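You operate a simulated robot arm through the tools that you are given. There is no shell and no other tool.

You are at the controls of a simulated robot arm. One attempt, no reset.

JOB
Lift out the dirty tank and empty it into the grey bowl.
Fine: stand it on the worktop after and push its grey stopper back in; leave the clean tank and the cleaner switch alone. Set down upright: dirty water tank.
Where things are to end (x, y in the base frame): dirty water tank within 0.06 m of [0.5, 0.01].

It is judged by the outcome, as a careful person would: the job done as asked, and still so three seconds after it is handed in. It fails if anything else is knocked over, pushed out of place, dropped, spilled or broken. A push-on lid holds only when it is set on centred and level and pressed home; a screw cap is set on level and turned clockwise until tight.

ROBOT AND FRAMES
A 7-joint arm with a two-finger parallel gripper, fixed in place. Base frame: the origin is on the floor under the middle of its stand, x ahead of it, y to its left, z up. Units: m, rad, N and s.
With the tool pointing down near the work surface it reaches from about 0.26 to 0.72 m from the base axis. Its first joint turns from -2.897 to 2.897 rad. Payload 3.43 kg.
Tool frame: the origin (TCP) lies between the finger pads and is the grasp point; the fingertips stand 0.034 m ahead of it; z points along the fingers, y is the line along which they close. The gripper opens to 0.128 m. The fingers are 0.024 m wide and 0.012 m thick; the gripper's body (0.048 by 0.13 m) begins 0.096 m behind the TCP.
Orientation is that of the tool frame in the base frame, as [roll, pitch, yaw] about the fixed x, y, z axes, in that order (R = Rz(yaw) Ry(pitch) Rx(roll)). With the fingers straight down and closing along the base's y, the tool's x points along the base's -x, its y along +y and its z along -z.

CONTROLS
- The arm moves only by the tool step_arm. Its argument "motion" is a list of rows, each an object of numbers (a shift or turn left out is 0, a gripper value left out holds the last): "tx", "ty", "tz": the shift along the base's x, y, z in m; "ax", "ay", "az": the turn, a rotation vector about the base's x, y, z in rad; "grip": the gripper command, from -1 (shut) to 1 (fully open), values between in proportion. In form: [{"tx": .., "ty": .., "tz": .., "ax": .., "ay": .., "az": .., "grip": ..}, ...]. A call has 1 to 20 rows; each row is the pose to reach, as a shift and turn from the pose commanded when the call began. Rows are played at 5 a second. More than 0.05 m and 0.15 rad between two rows, or a gripper value outside its range, and nothing of the call is played. Where a pose cannot be reached the arm comes as near as it can. A force on the tool above 40 N (or 10 N above the force at the start of the call, whichever is more), or a blocked arm, ends the call early, and 0.2 s more pass. The fingers move at their own pace (about 0.108 m/s each) and stop on an object; they squeeze with about 28 N. The grip force told is the motor's: it shows also when the fingers shut on nothing. Time passes only in rows, and 0.2 s behind the last, so rows that repeat a pose let the fingers close. It gives the time, the measured TCP pose, the force on the tool (base axes), the opening and the grip force at its end, in the units of the frame above (readings bear some noise), with the torque about the TCP (base axes, N m) and any sound that the robot's microphone picked up, and new pictures: "pictures" is both (left out), scene, wrist or none.
- Cameras (640 x 400 px; columns grow to the right, rows downward): "scene" is fixed at [0.0498, -0.5003, 1.7333]; the picture's right is [0.71, -0.70, 0.00], its down [-0.54, -0.55, -0.64] and it looks along [0.45, 0.46, -0.77] (base axes); focal length 214 px, centre (320, 200). "wrist" rides on the gripper at [0.076, -0.011, -0.16] in the tool frame; the picture's right is [0.15, 0.99, 0.00], its down [-0.88, 0.13, -0.46] and it looks along [-0.45, 0.07, 0.89] (tool axes); focal length 234 px, centre (320, 200). There is no depth. A picture from a camera that has moved, and an enlarged one, comes with that camera's place and axes in the base frame and with its lens.
- raise_lower(by): slides the trunk up (or, below 0, down) by that many m; the arm rides with it, the base frame stays. It gives what a move gives, with no picture.
- inspect(camera, box): a new picture of the part [left, top, right, bottom] of that camera's present view, enlarged. The clock stands still meanwhile.
- finish_job(): hands the job in; it is judged then, once.

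Nothing tells you positions but the pictures and the camera data. Unless the task says otherwise, let go and move clear before handing in.

The tools are called by a JSON object that holds its "fn" and its "kwargs". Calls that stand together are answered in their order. step_arm: Moves the arm, as the interface text tells. Its arguments: {"type":"object","properties":{"motion":{"type":"array"},"pictures":{"type":"string","enum":["both","scene","wrist","none"]}},"required":["motion"]} The other tools are called the same way: raise_lower (by) moves the trunk up or down; inspect (camera, box) takes an enlarged picture of a part of a camera's view; finish_job () hands the job in.

At the start:

```text
time: 0.0
eef_pos: [0.2918, 0.187, 1.4543]
orientation: [3.141, 0.0, -3.14]
ft_force: [-0.1, -0.5, 0.6]
wrist_torque: [0.03, 0.0, 0.0]
opening: 0.1278
finger_force: 0.0
trunk travel left (down, up): [-0.275, 0.049]
```

scene: 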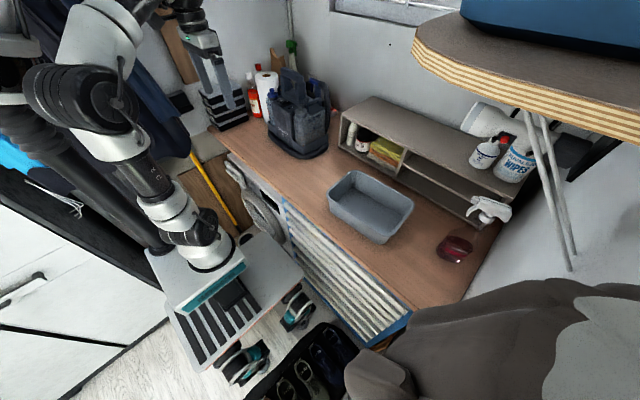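
wrist: 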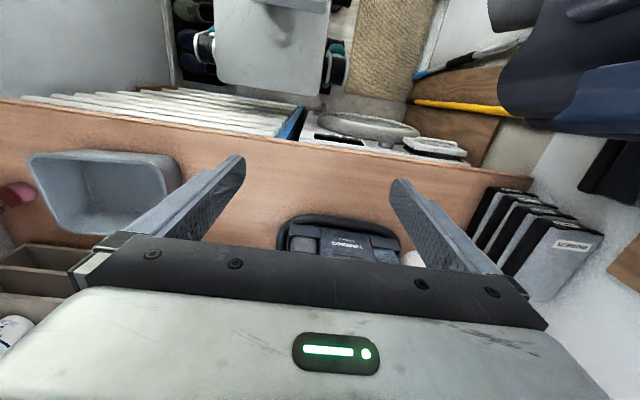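

I see a worktop with a carpet cleaner (dark body with tanks) at the back-left, a grey bowl in the middle and a shelf behind. I'll look more closely at the cleaner and the bowl before moving.

{"fn": "inspect", "kwargs": {"camera": "scene", "box": [240, 50, 360, 170]}}

{"fn": "inspect", "kwargs": {"camera": "wrist", "box": [240, 190, 440, 290]}}

{"fn": "inspect", "kwargs": {"camera": "scene", "box": [300, 140, 480, 280]}}

```text
3.33 times, centred on (300, 110) of scene
camera zoom: at [0.0498, -0.5003, 1.7333], right [0.71, -0.7, 0.0], down [-0.54, -0.55, -0.64], along [0.45, 0.46, -0.77], focal length 715 px, centre (387, 500)
```

zoom: 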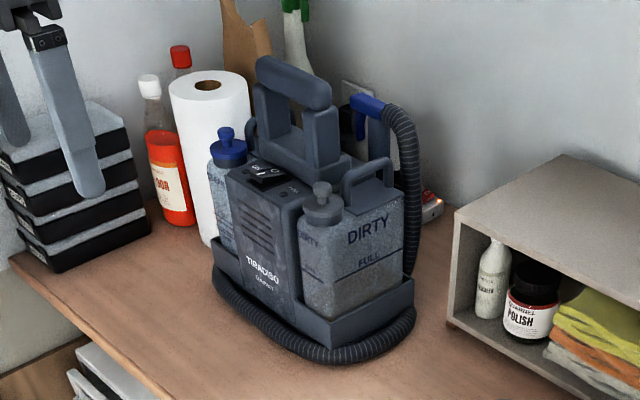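

```text
3.20 times, centred on (340, 240) of wrist
camera zoom: at [0.2161, 0.1752, 1.6126], right [-0.15, 0.99, 0.0], down [0.88, 0.13, 0.46], along [0.45, 0.07, -0.89], focal length 749 px, centre (256, 72)
```

zoom: 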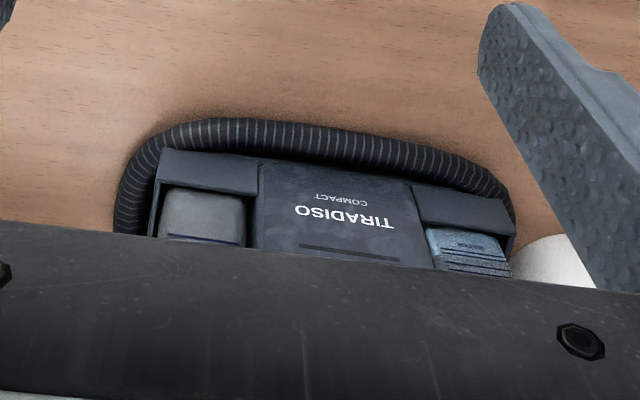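

```text
2.86 times, centred on (390, 210) of scene
camera zoom: at [0.0498, -0.5003, 1.7333], right [0.71, -0.7, 0.0], down [-0.54, -0.55, -0.64], along [0.45, 0.46, -0.77], focal length 613 px, centre (120, 171)
```

zoom: 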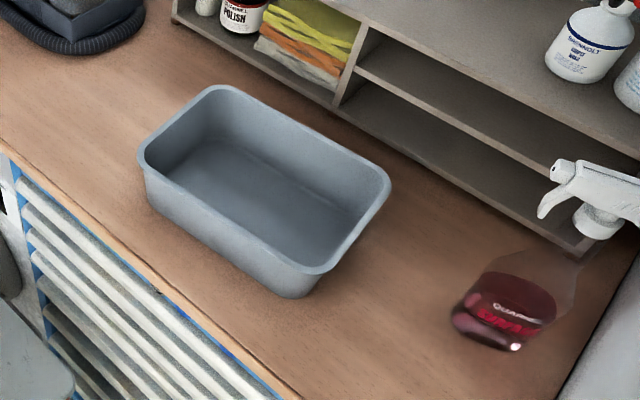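

The cleaner stands at roughly x≈0.6, y≈0.3. The dirty tank is on its right (−y) side, with a grey stopper at the front and a loop handle on top. I'll raise the trunk and move the wrist camera forward, clear of everything, to get better triangulation.

{"fn": "raise_lower", "kwargs": {"by": 0.045}}

{"fn": "step_arm", "kwargs": {"motion": [{"tx": 0.03, "ty": -0.02}, {"tx": 0.06, "ty": -0.04}, {"tx": 0.1, "ty": -0.06}, {"tx": 0.14, "ty": -0.08}, {"tx": 0.17, "ty": -0.09}, {"tx": 0.17, "ty": -0.09}]}}

```text
time: 0.9
eef_pos: [0.2914, 0.186, 1.497]
orientation: [3.142, 0.001, 3.139]
ft_force: [-0.8, 0.6, -0.3]
wrist_torque: [0.03, 0.03, 0.0]
opening: 0.1281
finger_force: 0.0
trunk travel left (down, up): [-0.32, 0.004]
```

```text
time: 2.3
eef_pos: [0.4615, 0.0962, 1.4956]
orientation: [-3.141, 0.0, -3.141]
ft_force: [0.5, 0.3, 0.1]
wrist_torque: [0.02, 0.02, 0.0]
opening: 0.1279
finger_force: 0.1
trunk travel left (down, up): [-0.32, 0.004]
camera wrist: at [0.386, 0.0844, 1.6556], right [-0.15, 0.99, 0.0], down [0.88, 0.13, 0.46], along [0.45, 0.07, -0.89], focal length 234 px, centre (320, 200)
```

scene: 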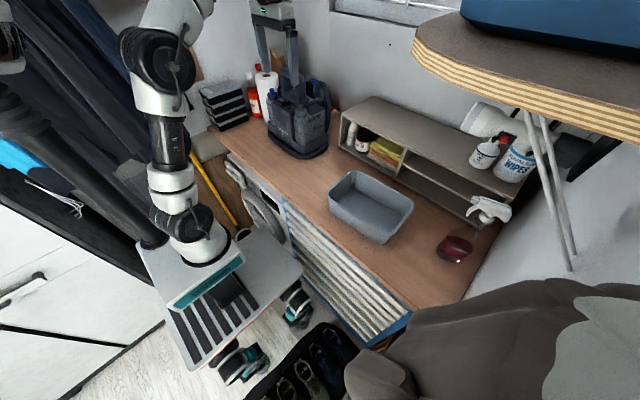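
wrist: 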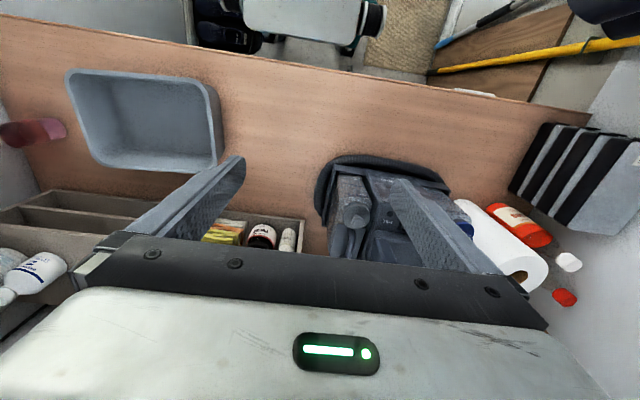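

I have a good view of the bowl, and part of the cleaner shows. I'll zoom in on both from here.

{"fn": "inspect", "kwargs": {"camera": "wrist", "box": [300, 140, 460, 260]}}

{"fn": "inspect", "kwargs": {"camera": "wrist", "box": [40, 50, 240, 190]}}

{"fn": "inspect", "kwargs": {"camera": "scene", "box": [260, 60, 340, 160]}}

```text
3.33 times, centred on (380, 200) of wrist
camera zoom: at [0.386, 0.0844, 1.6556], right [-0.15, 0.99, 0.0], down [0.88, 0.13, 0.46], along [0.45, 0.07, -0.89], focal length 781 px, centre (120, 200)
```

zoom: 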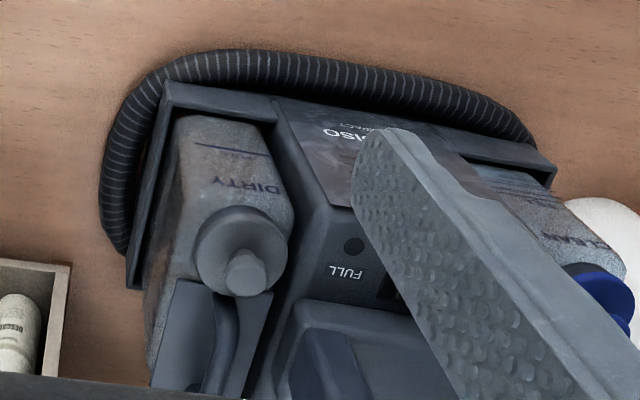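

```text
2.86 times, centred on (140, 120) of wrist
camera zoom: at [0.386, 0.0844, 1.6556], right [-0.15, 0.99, 0.0], down [0.88, 0.13, 0.46], along [0.45, 0.07, -0.89], focal length 669 px, centre (834, 429)
```

zoom: 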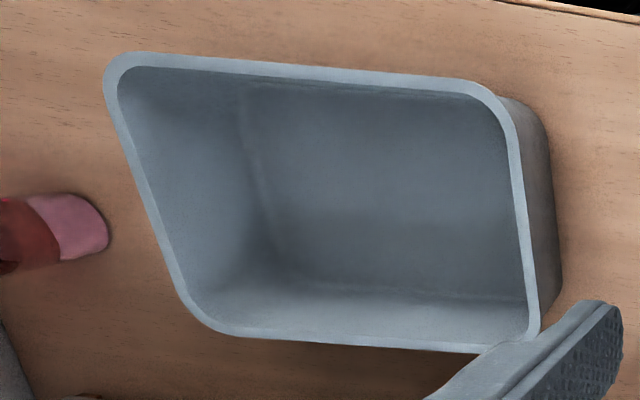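

```text
4.00 times, centred on (300, 110) of scene
camera zoom: at [0.0498, -0.5003, 1.7333], right [0.71, -0.7, 0.0], down [-0.54, -0.55, -0.64], along [0.45, 0.46, -0.77], focal length 858 px, centre (400, 560)
```

zoom: 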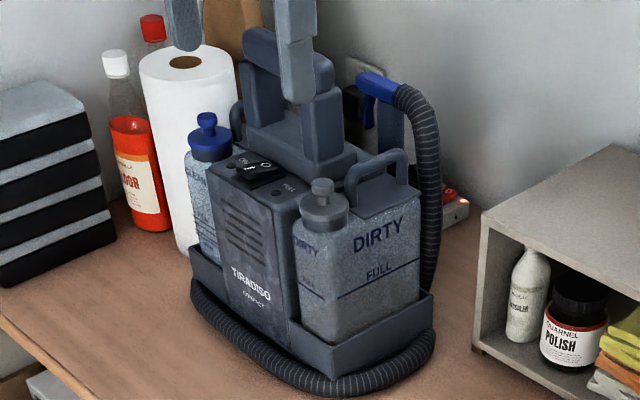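

The stopper knob triangulates to about (0.609, 0.189, 1.288). I'll move the camera further forward with the fingers shut so I can see the tank handle and the rear of the cleaner.

{"fn": "step_arm", "kwargs": {"motion": [{"tx": 0.03, "ty": -0.02, "grip": -1}, {"tx": 0.07, "ty": -0.04}, {"tx": 0.11, "ty": -0.05}, {"tx": 0.15, "ty": -0.06}, {"tx": 0.17, "ty": -0.06}, {"tx": 0.17, "ty": -0.06}]}}

{"fn": "inspect", "kwargs": {"camera": "wrist", "box": [340, 80, 520, 240]}}

```text
time: 3.7
eef_pos: [0.5392, 0.0398, 1.4713]
orientation: [-3.141, 0.0, 3.141]
ft_force: [-0.6, 0.4, -0.9]
wrist_torque: [0.0, 0.0, -0.02]
opening: 0.0
finger_force: 28.0
out of reach, approached as far as the arm can: row 2, 3, 4, 5, 6
trunk travel left (down, up): [-0.32, 0.004]
camera wrist: at [0.4641, 0.0294, 1.6313], right [-0.15, 0.99, 0.0], down [0.88, 0.13, 0.46], along [0.45, 0.07, -0.89], focal length 234 px, centre (320, 200)
```

scene: 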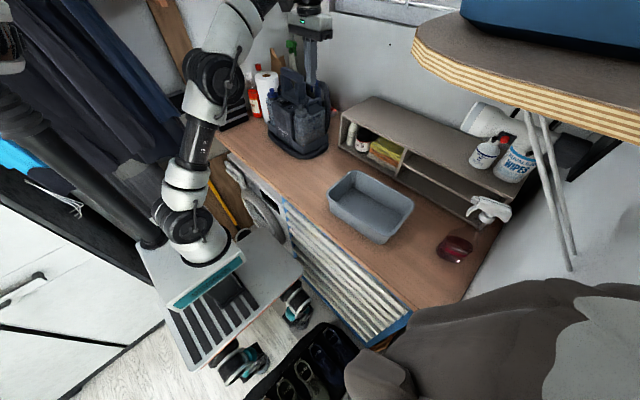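
wrist: 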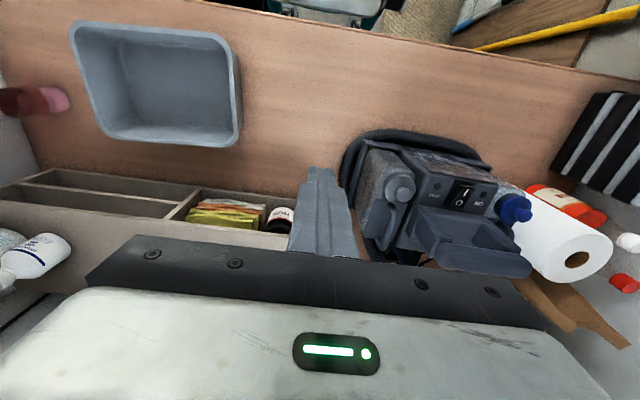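

```text
2.50 times, centred on (430, 160) of wrist
camera zoom: at [0.4641, 0.0294, 1.6313], right [-0.15, 0.99, 0.0], down [0.88, 0.13, 0.46], along [0.45, 0.07, -0.89], focal length 585 px, centre (45, 300)
```

zoom: 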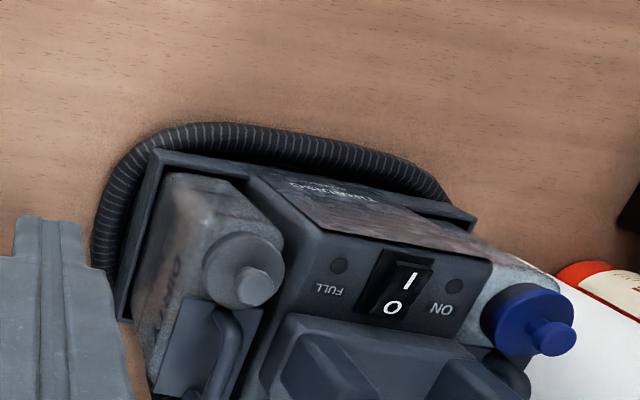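

Reach is limited at this height with the tool down. Next I'll yaw the wrist by 90° so the camera looks toward +y, which should show the dirty tank and its handle from the side.

{"fn": "step_arm", "kwargs": {"motion": [{"tx": -0.11, "az": 0.15}, {"tx": -0.12, "az": 0.3}, {"tx": -0.13, "az": 0.45}, {"tx": -0.13, "az": 0.6}, {"tx": -0.13, "az": 0.75}, {"tx": -0.13, "az": 0.9}, {"tx": -0.13, "az": 1.05}, {"tx": -0.13, "ty": 0.02, "az": 1.2}, {"tx": -0.13, "ty": 0.04, "az": 1.35}, {"tx": -0.13, "ty": 0.04, "az": 1.5}, {"tx": -0.13, "ty": 0.04, "az": 1.5}]}}

{"fn": "inspect", "kwargs": {"camera": "wrist", "box": [80, 80, 320, 240]}}

```text
refused: row 1 steps farther than a row can; nothing moved
```

```text
2.50 times, centred on (200, 160) of wrist
camera zoom: at [0.4641, 0.0294, 1.6313], right [-0.15, 0.99, 0.0], down [0.88, 0.13, 0.46], along [0.45, 0.07, -0.89], focal length 585 px, centre (620, 300)
```

zoom: 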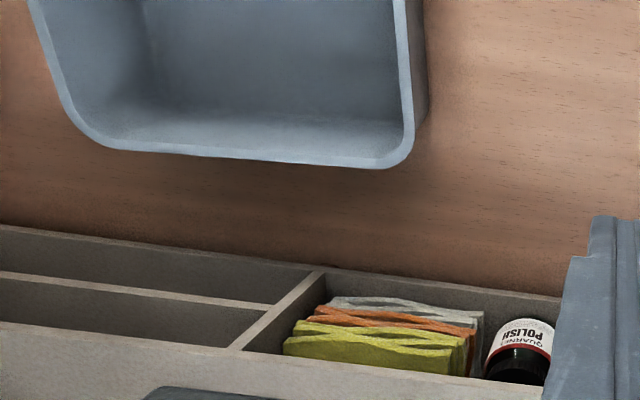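

That call was refused because the first row stepped too far. I'll repeat the yaw move in smaller steps.

{"fn": "step_arm", "kwargs": {"motion": [{"tx": -0.04, "az": 0.1}, {"tx": -0.08, "az": 0.22}, {"tx": -0.12, "az": 0.36}, {"tx": -0.13, "az": 0.5}, {"tx": -0.13, "az": 0.64}, {"tx": -0.13, "az": 0.78}, {"tx": -0.13, "az": 0.92}, {"tx": -0.13, "ty": 0.02, "az": 1.06}, {"tx": -0.13, "ty": 0.04, "az": 1.2}, {"tx": -0.13, "ty": 0.04, "az": 1.35}, {"tx": -0.13, "ty": 0.04, "az": 1.5}, {"tx": -0.13, "ty": 0.04, "az": 1.5}]}}

```text
time: 6.3
eef_pos: [0.4079, 0.0752, 1.4745]
orientation: [3.141, 0.001, -1.64]
ft_force: [-0.5, -0.7, -1.1]
wrist_torque: [0.02, 0.0, 0.02]
opening: 0.0
finger_force: 27.4
trunk travel left (down, up): [-0.32, 0.004]
camera wrist: at [0.4144, -0.0028, 1.6351], right [-1.0, -0.08, 0.0], down [-0.07, 0.89, 0.46], along [-0.04, 0.45, -0.89], focal length 234 px, centre (320, 200)
```

scene: 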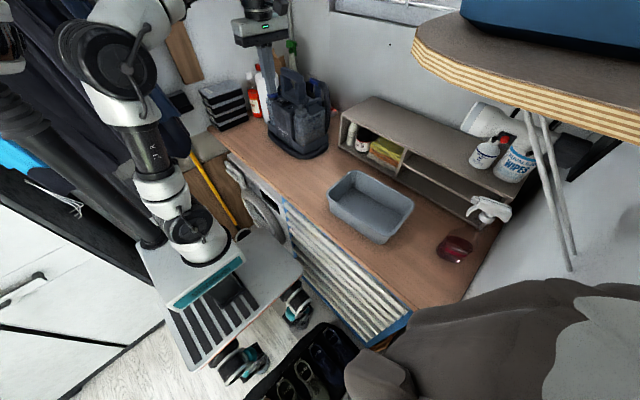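
wrist: 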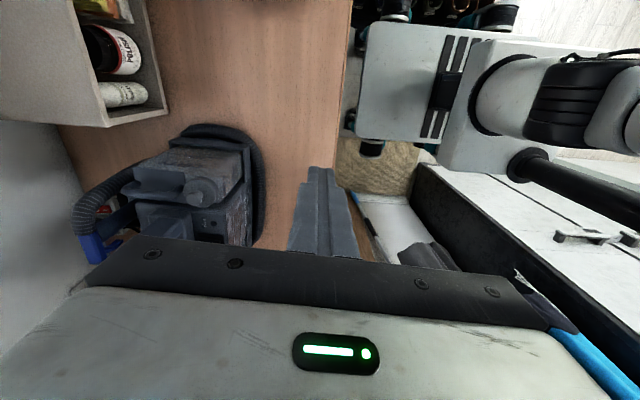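

The commanded pose resets to the actual one after an unreachable row. Now I'll zoom in on the tank from this side.

{"fn": "inspect", "kwargs": {"camera": "wrist", "box": [70, 110, 280, 250]}}

{"fn": "inspect", "kwargs": {"camera": "scene", "box": [260, 60, 340, 110]}}

```text
2.86 times, centred on (175, 180) of wrist
camera zoom: at [0.4144, -0.0028, 1.6351], right [-1.0, -0.08, 0.0], down [-0.07, 0.89, 0.46], along [-0.04, 0.45, -0.89], focal length 669 px, centre (734, 257)
```

zoom: 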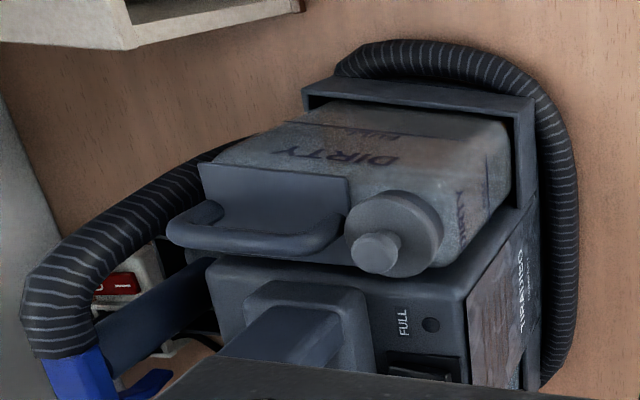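

```text
8.00 times, centred on (300, 85) of scene
camera zoom: at [0.0498, -0.5003, 1.7333], right [0.71, -0.7, 0.0], down [-0.54, -0.55, -0.64], along [0.45, 0.46, -0.77], focal length 1716 px, centre (480, 1120)
```

zoom: 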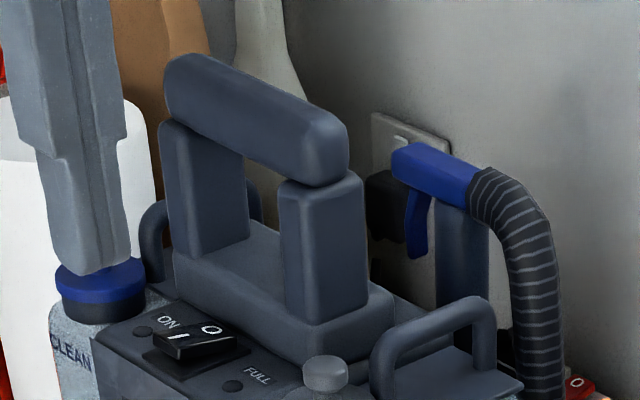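

I need a tighter look at the handle to match its ends between the two views.

{"fn": "inspect", "kwargs": {"camera": "wrist", "box": [110, 150, 240, 230]}}

{"fn": "inspect", "kwargs": {"camera": "scene", "box": [290, 85, 330, 110]}}

```text
4.92 times, centred on (175, 190) of wrist
camera zoom: at [0.4144, -0.0028, 1.6351], right [-1.0, -0.08, 0.0], down [-0.07, 0.89, 0.46], along [-0.04, 0.45, -0.89], focal length 1153 px, centre (1034, 249)
```

zoom: 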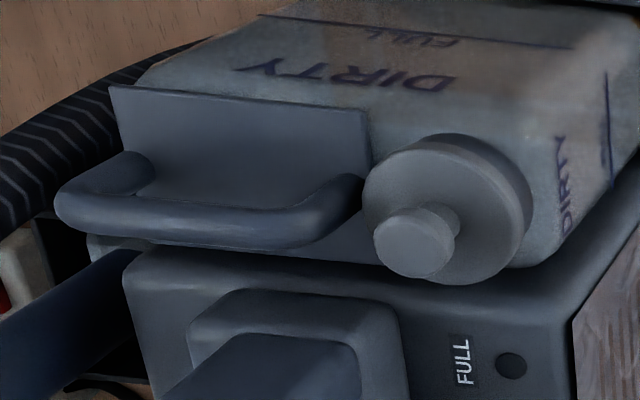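

```text
16.00 times, centred on (310, 98) of scene
camera zoom: at [0.0498, -0.5003, 1.7333], right [0.71, -0.7, 0.0], down [-0.54, -0.55, -0.64], along [0.45, 0.46, -0.77], focal length 3432 px, centre (480, 1840)
```

zoom: 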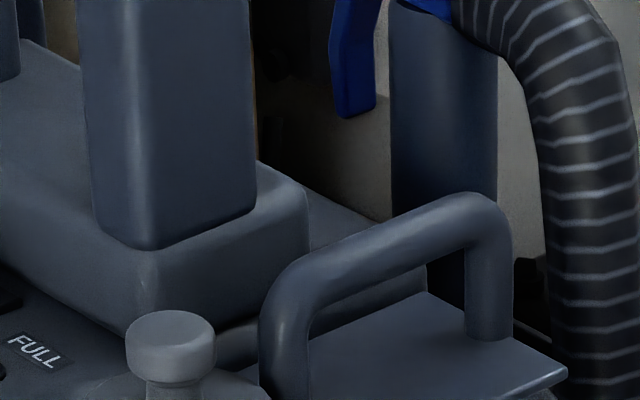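

The worktop is at z≈1.03 and the bowl's rim at z≈1.138, spanning x 0.43–0.61 and y −0.40 to −0.135. The tank's handle bar runs along x at about (0.66, 0.185, 1.29), close beside the cleaner's own handle block. I'll yaw back, then pitch the tool forward for a reachable approach and a close look at the handle.

{"fn": "step_arm", "kwargs": {"motion": [{"az": -0.14, "ty": 0.01}, {"az": -0.28, "ty": 0.02}, {"az": -0.42, "ty": 0.03}, {"az": -0.56, "ty": 0.04}, {"az": -0.7, "ty": 0.05}, {"az": -0.84, "ty": 0.06}, {"az": -0.98, "ty": 0.07}, {"az": -1.12, "ty": 0.08}, {"az": -1.26, "ty": 0.09}, {"az": -1.4, "ty": 0.1}, {"az": -1.5, "ty": 0.11}, {"az": -1.5, "ty": 0.11}], "pictures": "none"}}

{"fn": "step_arm", "kwargs": {"motion": [{"ay": -0.1, "grip": -0.5}, {"ay": -0.22}, {"ay": -0.34}, {"ay": -0.44}, {"ay": -0.52}, {"ay": -0.52}]}}

```text
time: 8.9
eef_pos: [0.4083, 0.1831, 1.4759]
orientation: [3.142, 0.0, 3.139]
ft_force: [-0.9, 0.0, 0.7]
wrist_torque: [-0.01, 0.02, 0.0]
opening: 0.0001
finger_force: 28.6
trunk travel left (down, up): [-0.32, 0.004]
```

```text
time: 10.3
eef_pos: [0.4087, 0.1834, 1.4767]
orientation: [-3.141, 0.522, -3.141]
ft_force: [-0.6, -0.3, 0.0]
wrist_torque: [0.03, -0.01, 0.0]
opening: 0.0318
finger_force: 0.0
trunk travel left (down, up): [-0.32, 0.004]
camera wrist: at [0.2636, 0.1722, 1.5763], right [-0.13, 0.99, -0.07], down [0.54, 0.13, 0.83], along [0.83, 0.07, -0.55], focal length 234 px, centre (320, 200)
```

scene: 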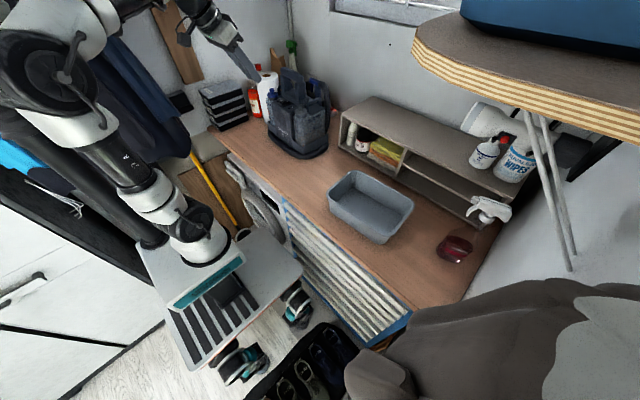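
wrist: 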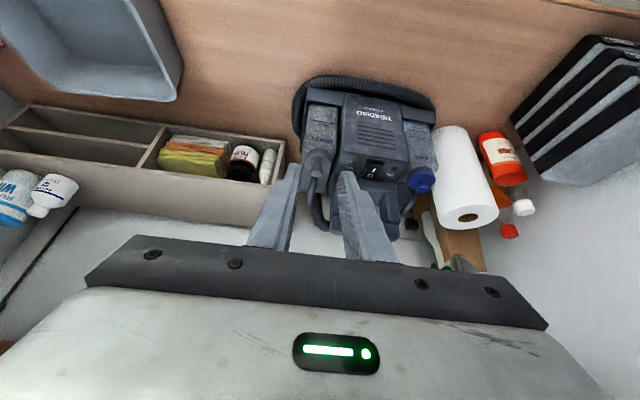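

This pose looks along the approach line with the handle between the fingertips. I'll zoom in.

{"fn": "inspect", "kwargs": {"camera": "wrist", "box": [270, 80, 450, 240]}}

{"fn": "inspect", "kwargs": {"camera": "wrist", "box": [290, 130, 370, 230]}}

```text
2.50 times, centred on (360, 160) of wrist
camera zoom: at [0.2636, 0.1722, 1.5763], right [-0.13, 0.99, -0.07], down [0.54, 0.13, 0.83], along [0.83, 0.07, -0.55], focal length 585 px, centre (220, 300)
```

zoom: 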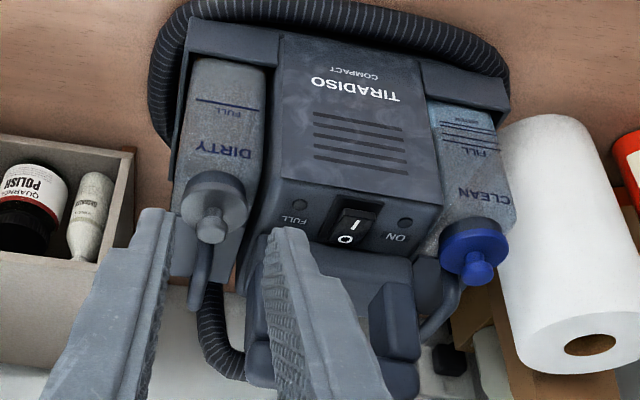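

```text
4.00 times, centred on (330, 180) of wrist
camera zoom: at [0.2636, 0.1722, 1.5763], right [-0.13, 0.99, -0.07], down [0.54, 0.13, 0.83], along [0.83, 0.07, -0.55], focal length 937 px, centre (280, 280)
```

zoom: 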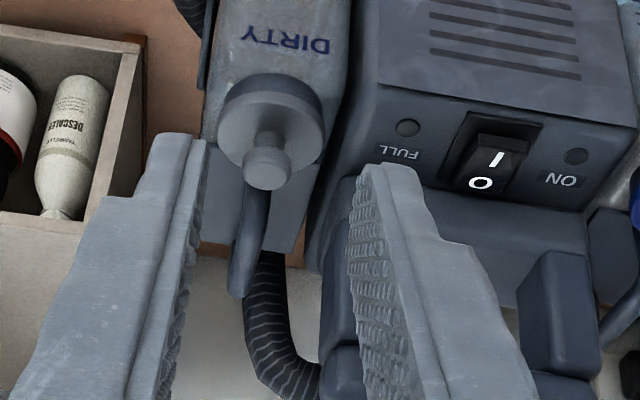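

I need the gap between the handle bar and the cleaner's block, so I'll magnify further.

{"fn": "inspect", "kwargs": {"camera": "wrist", "box": [308, 155, 348, 205]}}

```text
8.00 times, centred on (328, 180) of wrist
camera zoom: at [0.2636, 0.1722, 1.5763], right [-0.13, 0.99, -0.07], down [0.54, 0.13, 0.83], along [0.83, 0.07, -0.55], focal length 1873 px, centre (256, 360)
```

zoom: 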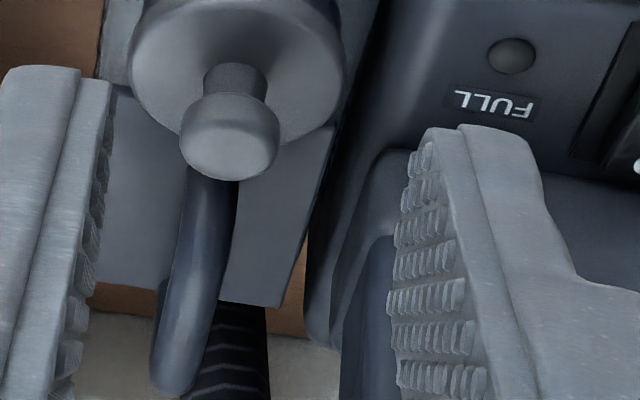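

The bar is at y≈0.187 with about 25 mm free on the cleaner side, so a narrow opening (~32 mm) fits. I'll go to a pre-grasp point 12 cm back along the tool axis and check alignment.

{"fn": "step_arm", "kwargs": {"motion": [{"tx": 0.04, "ty": 0.001, "tz": -0.015, "grip": -0.5}, {"tx": 0.08, "ty": 0.002, "tz": -0.03}, {"tx": 0.12, "ty": 0.003, "tz": -0.045}, {"tx": 0.155, "ty": 0.003, "tz": -0.06}, {"tx": 0.186, "ty": 0.003, "tz": -0.074}, {"tx": 0.186, "ty": 0.003, "tz": -0.074}]}}

{"fn": "inspect", "kwargs": {"camera": "wrist", "box": [270, 130, 370, 230]}}

{"fn": "inspect", "kwargs": {"camera": "scene", "box": [260, 60, 340, 120]}}

```text
time: 11.7
eef_pos: [0.5949, 0.1854, 1.4026]
orientation: [3.141, 0.52, 3.141]
ft_force: [-0.5, 0.0, 0.1]
wrist_torque: [0.02, 0.0, 0.01]
opening: 0.0318
finger_force: 0.2
trunk travel left (down, up): [-0.32, 0.004]
camera wrist: at [0.4501, 0.1737, 1.5033], right [-0.13, 0.99, -0.07], down [0.54, 0.13, 0.83], along [0.83, 0.07, -0.55], focal length 234 px, centre (320, 200)
```

scene: 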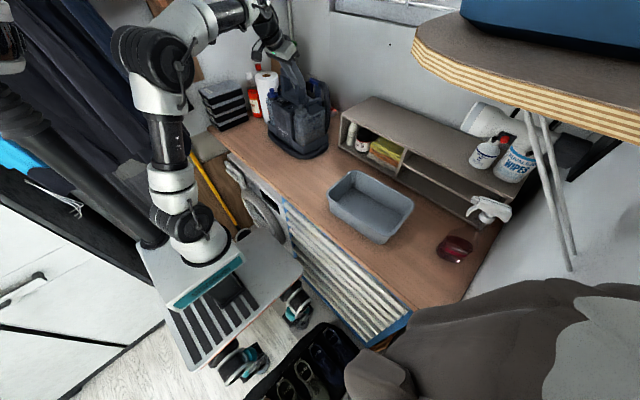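
wrist: 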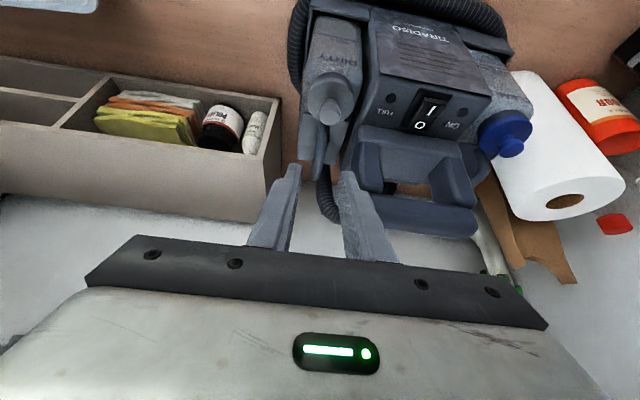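

```text
4.00 times, centred on (320, 180) of wrist
camera zoom: at [0.4501, 0.1737, 1.5033], right [-0.13, 0.99, -0.07], down [0.54, 0.13, 0.83], along [0.83, 0.07, -0.55], focal length 937 px, centre (320, 280)
```

zoom: 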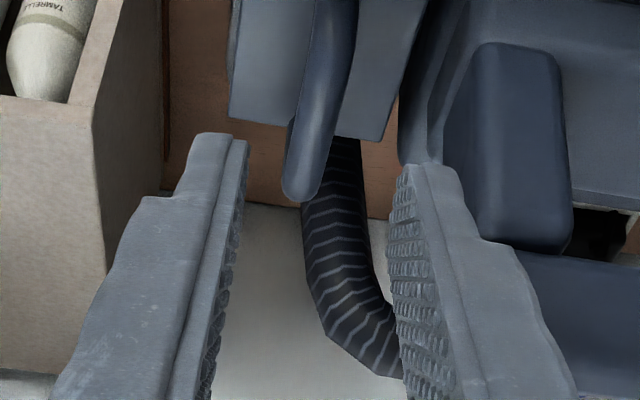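

```text
6.67 times, centred on (300, 90) of scene
camera zoom: at [0.0498, -0.5003, 1.7333], right [0.71, -0.7, 0.0], down [-0.54, -0.55, -0.64], along [0.45, 0.46, -0.77], focal length 1430 px, centre (453, 933)
```

zoom: 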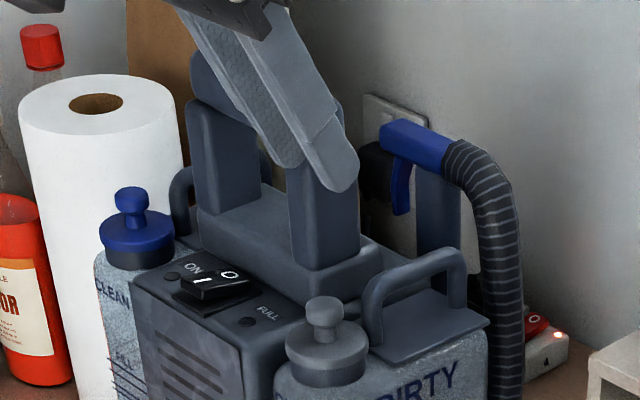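

Alignment in y looks right, with the bar centred on the tool axis. I'll advance 8 cm along the axis and check again.

{"fn": "step_arm", "kwargs": {"motion": [{"tx": 0.01, "tz": -0.0174}, {"tx": 0.02, "tz": -0.0348}, {"tx": 0.03, "tz": -0.052}, {"tx": 0.04, "tz": -0.0695}, {"tx": 0.04, "tz": -0.0695}]}}

{"fn": "inspect", "kwargs": {"camera": "wrist", "box": [260, 100, 400, 220]}}

{"fn": "inspect", "kwargs": {"camera": "scene", "box": [260, 60, 340, 120]}}

```text
time: 12.9
eef_pos: [0.6349, 0.185, 1.3309]
orientation: [3.141, 0.519, -3.141]
ft_force: [-0.8, 0.2, 0.3]
wrist_torque: [-0.04, -0.02, 0.03]
opening: 0.032
finger_force: 0.0
trunk travel left (down, up): [-0.32, 0.004]
camera wrist: at [0.4894, 0.1742, 1.432], right [-0.13, 0.99, -0.07], down [0.54, 0.13, 0.83], along [0.83, 0.07, -0.55], focal length 234 px, centre (320, 200)
```

scene: 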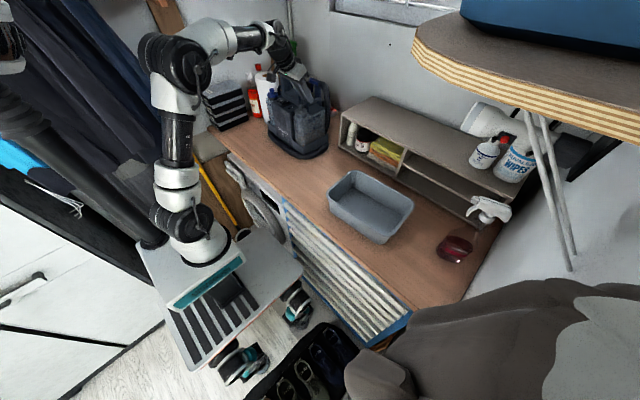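
wrist: 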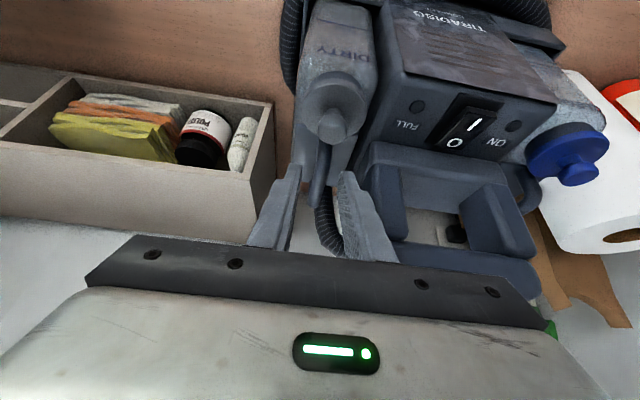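

```text
3.33 times, centred on (330, 160) of wrist
camera zoom: at [0.4894, 0.1742, 1.432], right [-0.13, 0.99, -0.07], down [0.54, 0.13, 0.83], along [0.83, 0.07, -0.55], focal length 781 px, centre (287, 333)
```

zoom: 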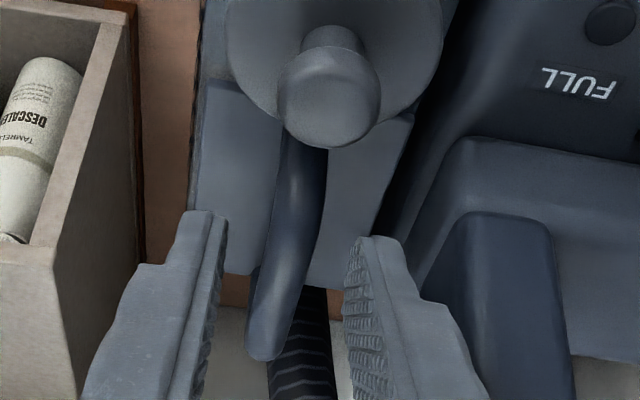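

```text
6.67 times, centred on (300, 90) of scene
camera zoom: at [0.0498, -0.5003, 1.7333], right [0.71, -0.7, 0.0], down [-0.54, -0.55, -0.64], along [0.45, 0.46, -0.77], focal length 1430 px, centre (453, 933)
```

zoom: 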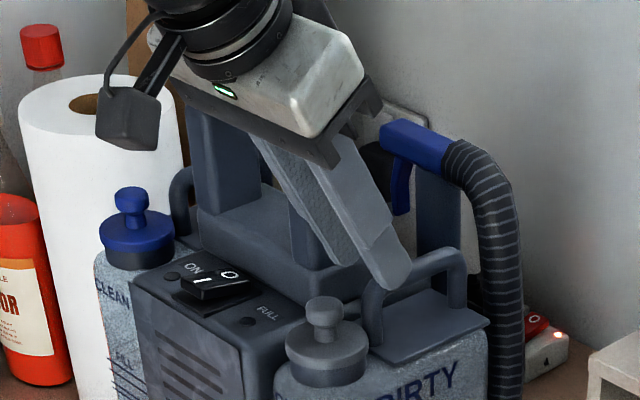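

The fingers are straddling the bar line correctly. I'll add a little pitch for clearance to the cleaner's big handle, then descend the final ~4 cm and check before closing.

{"fn": "step_arm", "kwargs": {"motion": [{"ay": -0.05}, {"ay": -0.1}, {"tx": 0.005, "tz": -0.009, "ay": -0.1}, {"tx": 0.01, "tz": -0.018, "ay": -0.1}, {"tx": 0.015, "tz": -0.026, "ay": -0.1}, {"tx": 0.019, "tz": -0.032, "ay": -0.1}, {"tx": 0.019, "tz": -0.032, "ay": -0.1}]}}

{"fn": "inspect", "kwargs": {"camera": "wrist", "box": [250, 80, 410, 220]}}

{"fn": "inspect", "kwargs": {"camera": "scene", "box": [270, 60, 340, 120]}}

```text
time: 14.5
eef_pos: [0.6547, 0.1858, 1.2996]
orientation: [3.14, 0.621, 3.14]
ft_force: [0.1, 0.2, 0.0]
wrist_torque: [0.04, 0.0, 0.01]
opening: 0.0319
finger_force: 0.1
trunk travel left (down, up): [-0.32, 0.004]
camera wrist: at [0.4998, 0.1745, 1.3859], right [-0.12, 0.99, -0.09], down [0.45, 0.13, 0.88], along [0.88, 0.07, -0.46], focal length 234 px, centre (320, 200)
```

scene: 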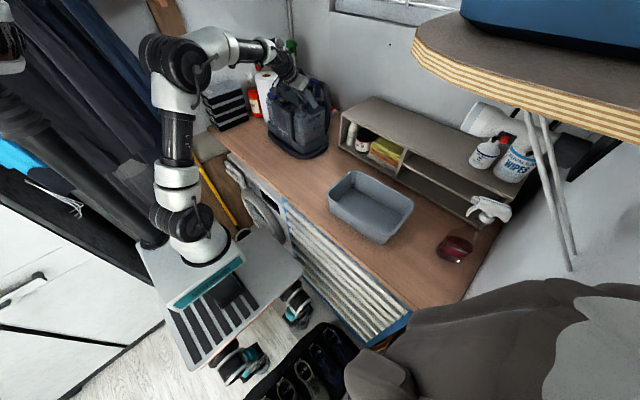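
wrist: 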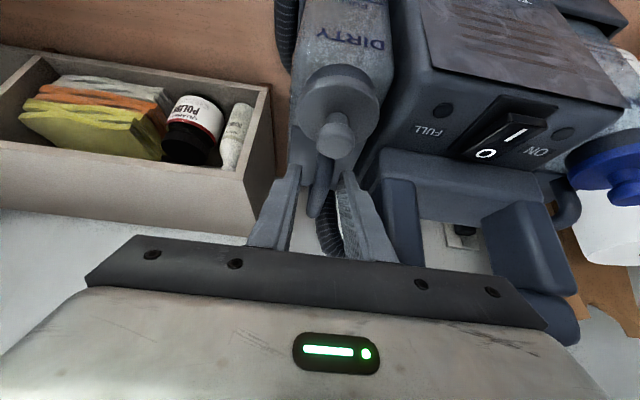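

```text
2.86 times, centred on (330, 150) of wrist
camera zoom: at [0.4998, 0.1745, 1.3859], right [-0.12, 0.99, -0.09], down [0.45, 0.13, 0.88], along [0.88, 0.07, -0.46], focal length 669 px, centre (291, 343)
```

zoom: 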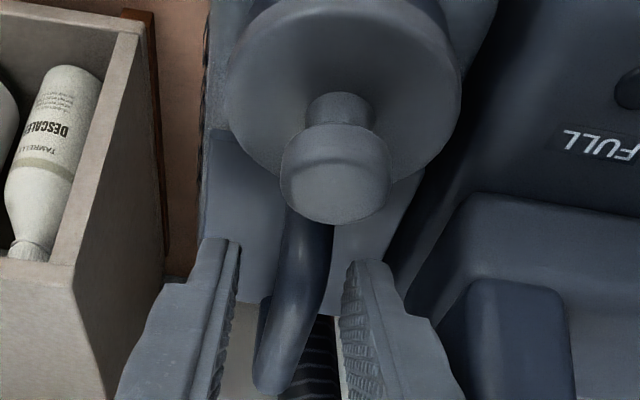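

```text
6.67 times, centred on (305, 90) of scene
camera zoom: at [0.0498, -0.5003, 1.7333], right [0.71, -0.7, 0.0], down [-0.54, -0.55, -0.64], along [0.45, 0.46, -0.77], focal length 1430 px, centre (420, 933)
```

zoom: 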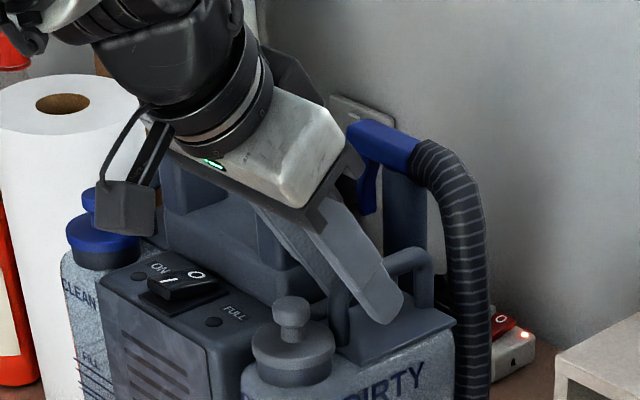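

The bar sits between the pads with no contact yet. I'll close on it now.

{"fn": "step_arm", "kwargs": {"motion": [{"grip": -1}, {"grip": -1}, {"grip": -1}, {"grip": -1}]}}

{"fn": "inspect", "kwargs": {"camera": "wrist", "box": [250, 80, 410, 220]}}

```text
time: 15.5
eef_pos: [0.6545, 0.1862, 1.2991]
orientation: [3.141, 0.619, 3.142]
ft_force: [-0.5, 1.7, -0.2]
wrist_torque: [0.1, -0.01, -0.27]
opening: 0.0138
finger_force: 28.2
trunk travel left (down, up): [-0.32, 0.004]
camera wrist: at [0.4995, 0.1748, 1.386], right [-0.12, 0.99, -0.08], down [0.45, 0.13, 0.88], along [0.88, 0.07, -0.46], focal length 234 px, centre (320, 200)
```

scene: 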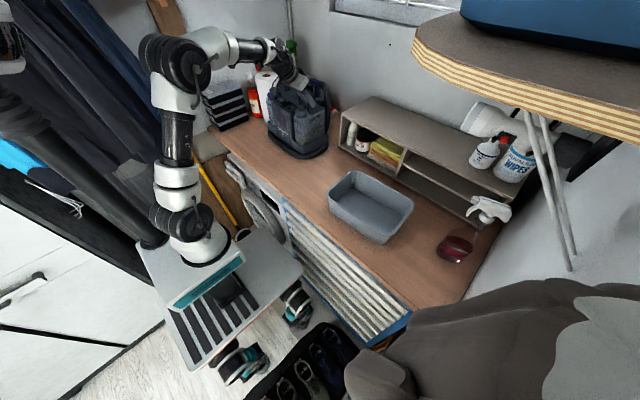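
wrist: 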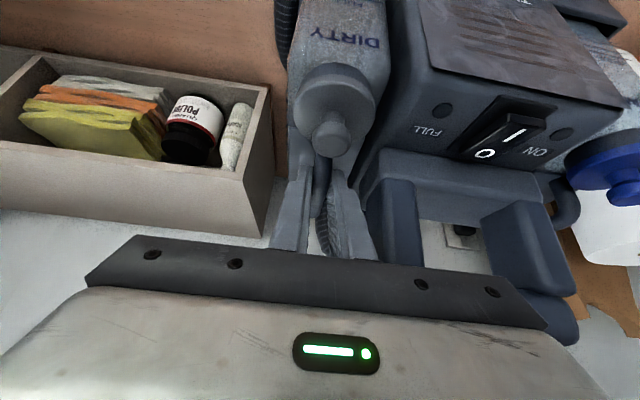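

```text
2.86 times, centred on (330, 150) of wrist
camera zoom: at [0.4995, 0.1748, 1.386], right [-0.12, 0.99, -0.08], down [0.45, 0.13, 0.88], along [0.88, 0.07, -0.46], focal length 669 px, centre (291, 343)
```

zoom: 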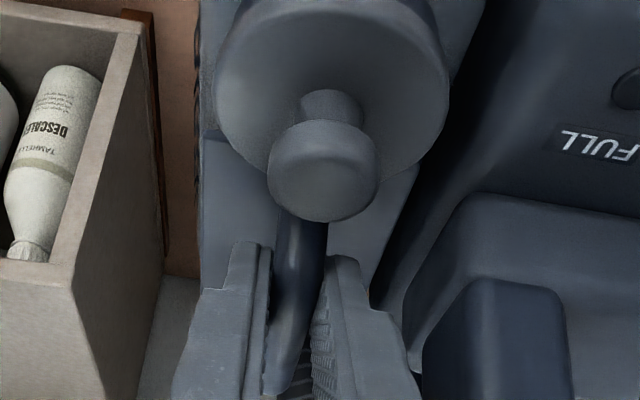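

The grip is on, with the bar 13.8 mm thick between the pads. I'll lift gently by 2 cm first and check the force and attitude.

{"fn": "step_arm", "kwargs": {"motion": [{"tz": 0.005}, {"tz": 0.01}, {"tz": 0.015}, {"tz": 0.02}, {"tz": 0.02}]}}

{"fn": "inspect", "kwargs": {"camera": "scene", "box": [260, 60, 340, 170]}}

{"fn": "inspect", "kwargs": {"camera": "wrist", "box": [250, 0, 410, 220]}}

```text
time: 16.7
eef_pos: [0.6537, 0.1856, 1.3192]
orientation: [3.141, 0.619, 3.141]
ft_force: [-0.2, -0.1, -6.3]
wrist_torque: [-0.05, -0.02, 0.0]
opening: 0.0135
finger_force: 28.5
trunk travel left (down, up): [-0.32, 0.004]
camera wrist: at [0.4996, 0.1757, 1.4052], right [-0.12, 0.99, -0.09], down [0.45, 0.13, 0.88], along [0.88, 0.07, -0.46], focal length 234 px, centre (320, 200)
```

scene: 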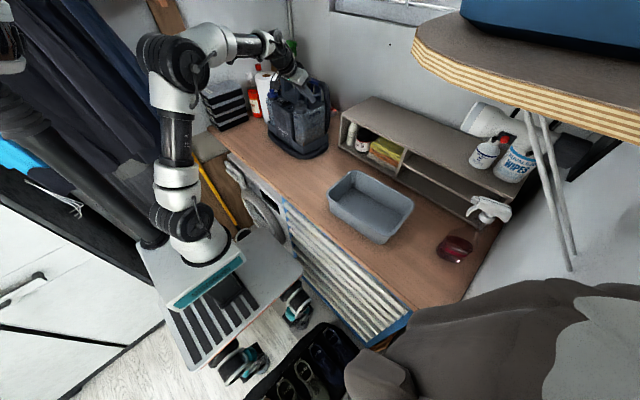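
wrist: 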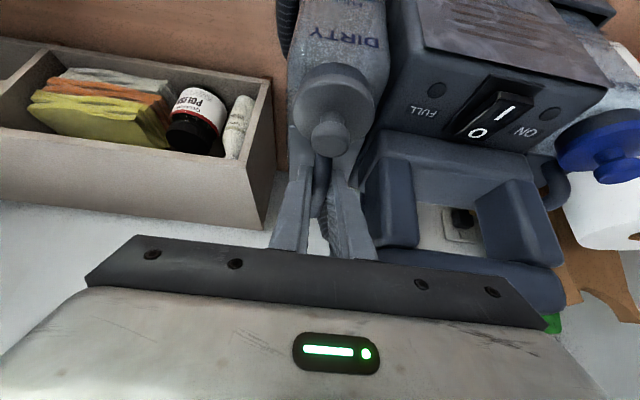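

```text
3.64 times, centred on (300, 115) of scene
camera zoom: at [0.0498, -0.5003, 1.7333], right [0.71, -0.7, 0.0], down [-0.54, -0.55, -0.64], along [0.45, 0.46, -0.77], focal length 780 px, centre (393, 509)
```

zoom: 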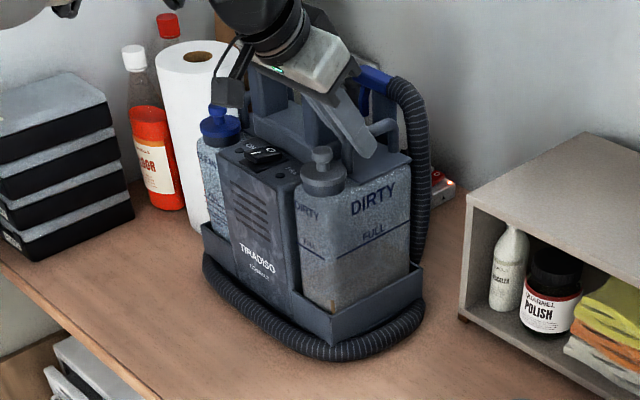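

```text
1.82 times, centred on (330, 110) of wrist
camera zoom: at [0.4996, 0.1757, 1.4052], right [-0.12, 0.99, -0.09], down [0.45, 0.13, 0.88], along [0.88, 0.07, -0.46], focal length 426 px, centre (302, 364)
```

zoom: 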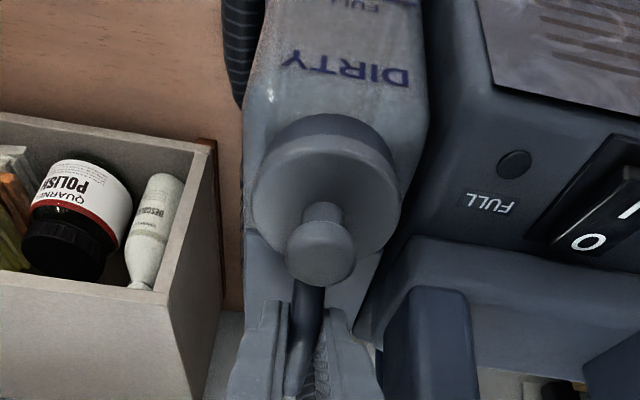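

It lifts cleanly: 6.3 N weight, almost no tilting torque. I'll keep lifting straight up until the base is clear of the dock wall.

{"fn": "step_arm", "kwargs": {"motion": [{"tz": 0.012}, {"tz": 0.024}, {"tz": 0.036}, {"tz": 0.048}, {"tz": 0.06}, {"tz": 0.072}, {"tz": 0.084}, {"tz": 0.096}, {"tz": 0.104}, {"tz": 0.104}]}}

{"fn": "inspect", "kwargs": {"camera": "scene", "box": [250, 50, 350, 170]}}

{"fn": "inspect", "kwargs": {"camera": "wrist", "box": [250, 0, 410, 220]}}

```text
time: 18.9
eef_pos: [0.6536, 0.1871, 1.4239]
orientation: [3.14, 0.619, -3.141]
ft_force: [0.0, 0.1, -6.7]
wrist_torque: [0.02, -0.01, -0.02]
opening: 0.0136
finger_force: 27.8
trunk travel left (down, up): [-0.32, 0.004]
camera wrist: at [0.4994, 0.1755, 1.5101], right [-0.12, 0.99, -0.09], down [0.45, 0.13, 0.88], along [0.88, 0.07, -0.46], focal length 234 px, centre (320, 200)
```

scene: 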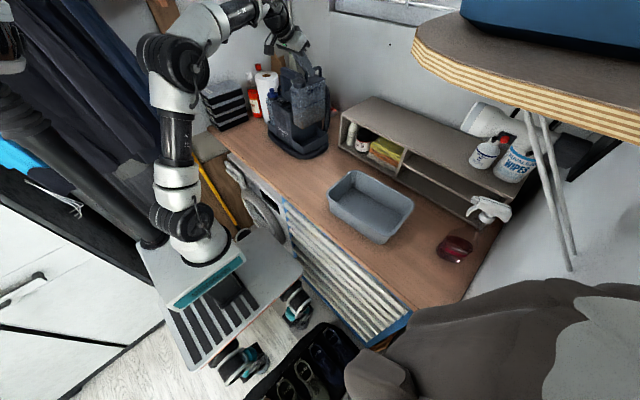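
wrist: 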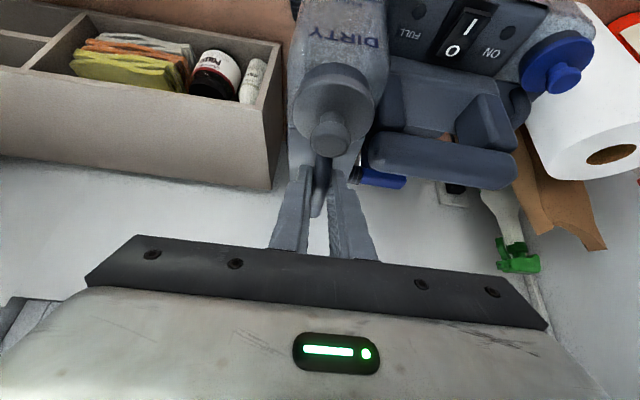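

```text
3.33 times, centred on (300, 110) of scene
camera zoom: at [0.0498, -0.5003, 1.7333], right [0.71, -0.7, 0.0], down [-0.54, -0.55, -0.64], along [0.45, 0.46, -0.77], focal length 715 px, centre (387, 500)
```

zoom: 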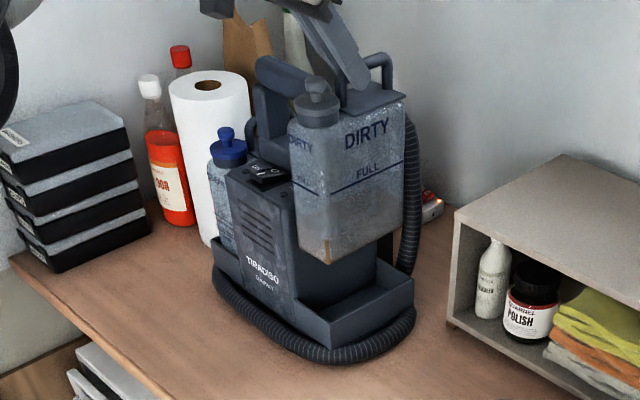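

```text
1.82 times, centred on (330, 110) of wrist
camera zoom: at [0.4994, 0.1755, 1.5101], right [-0.12, 0.99, -0.09], down [0.45, 0.13, 0.88], along [0.88, 0.07, -0.46], focal length 426 px, centre (302, 364)
```

zoom: 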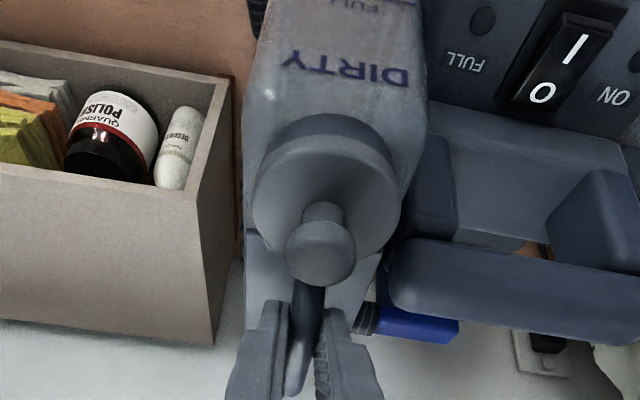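

The tank is clear of the dock (its base is around z≈1.21). I'll carry it back and right to about (0.5, 0.03), above the worktop.

{"fn": "step_arm", "kwargs": {"motion": [{"tx": -0.01, "ty": -0.005}, {"tx": -0.03, "ty": -0.02}, {"tx": -0.05, "ty": -0.04}, {"tx": -0.07, "ty": -0.06}, {"tx": -0.09, "ty": -0.08}, {"tx": -0.11, "ty": -0.1}, {"tx": -0.125, "ty": -0.12}, {"tx": -0.135, "ty": -0.14}, {"tx": -0.14, "ty": -0.15}, {"tx": -0.143, "ty": -0.155}, {"tx": -0.143, "ty": -0.155}]}}

{"fn": "inspect", "kwargs": {"camera": "scene", "box": [250, 70, 410, 230]}}

```text
time: 21.3
eef_pos: [0.5102, 0.0329, 1.4229]
orientation: [3.141, 0.62, -3.141]
ft_force: [-0.3, -0.2, -6.0]
wrist_torque: [-0.01, 0.03, -0.01]
opening: 0.0138
finger_force: 28.6
trunk travel left (down, up): [-0.32, 0.004]
camera wrist: at [0.3561, 0.0208, 1.5092], right [-0.12, 0.99, -0.08], down [0.45, 0.13, 0.88], along [0.88, 0.07, -0.46], focal length 234 px, centre (320, 200)
```

scene: 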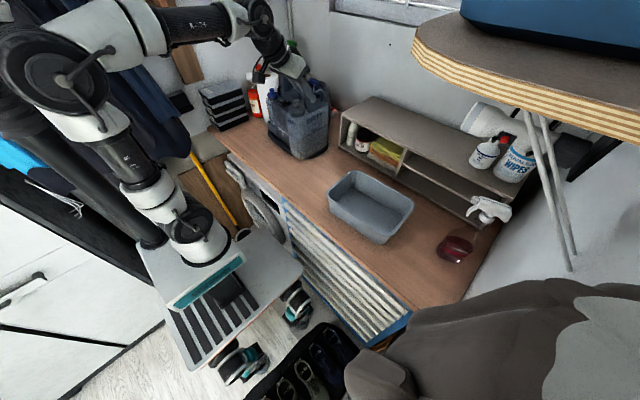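
wrist: 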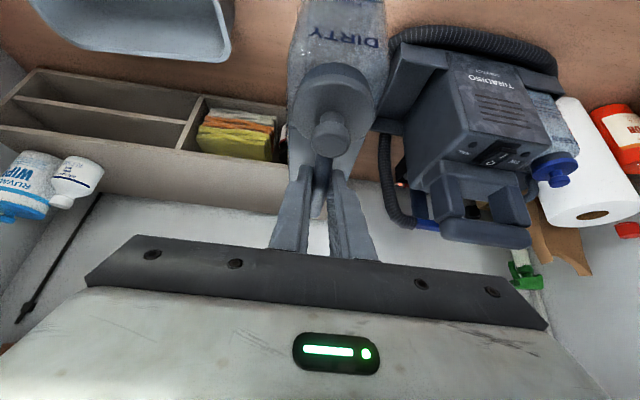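

```text
2.50 times, centred on (330, 150) of scene
camera zoom: at [0.0498, -0.5003, 1.7333], right [0.71, -0.7, 0.0], down [-0.54, -0.55, -0.64], along [0.45, 0.46, -0.77], focal length 536 px, centre (295, 325)
```

zoom: 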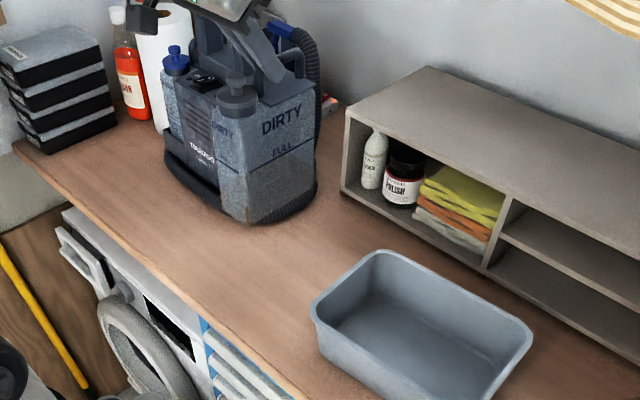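

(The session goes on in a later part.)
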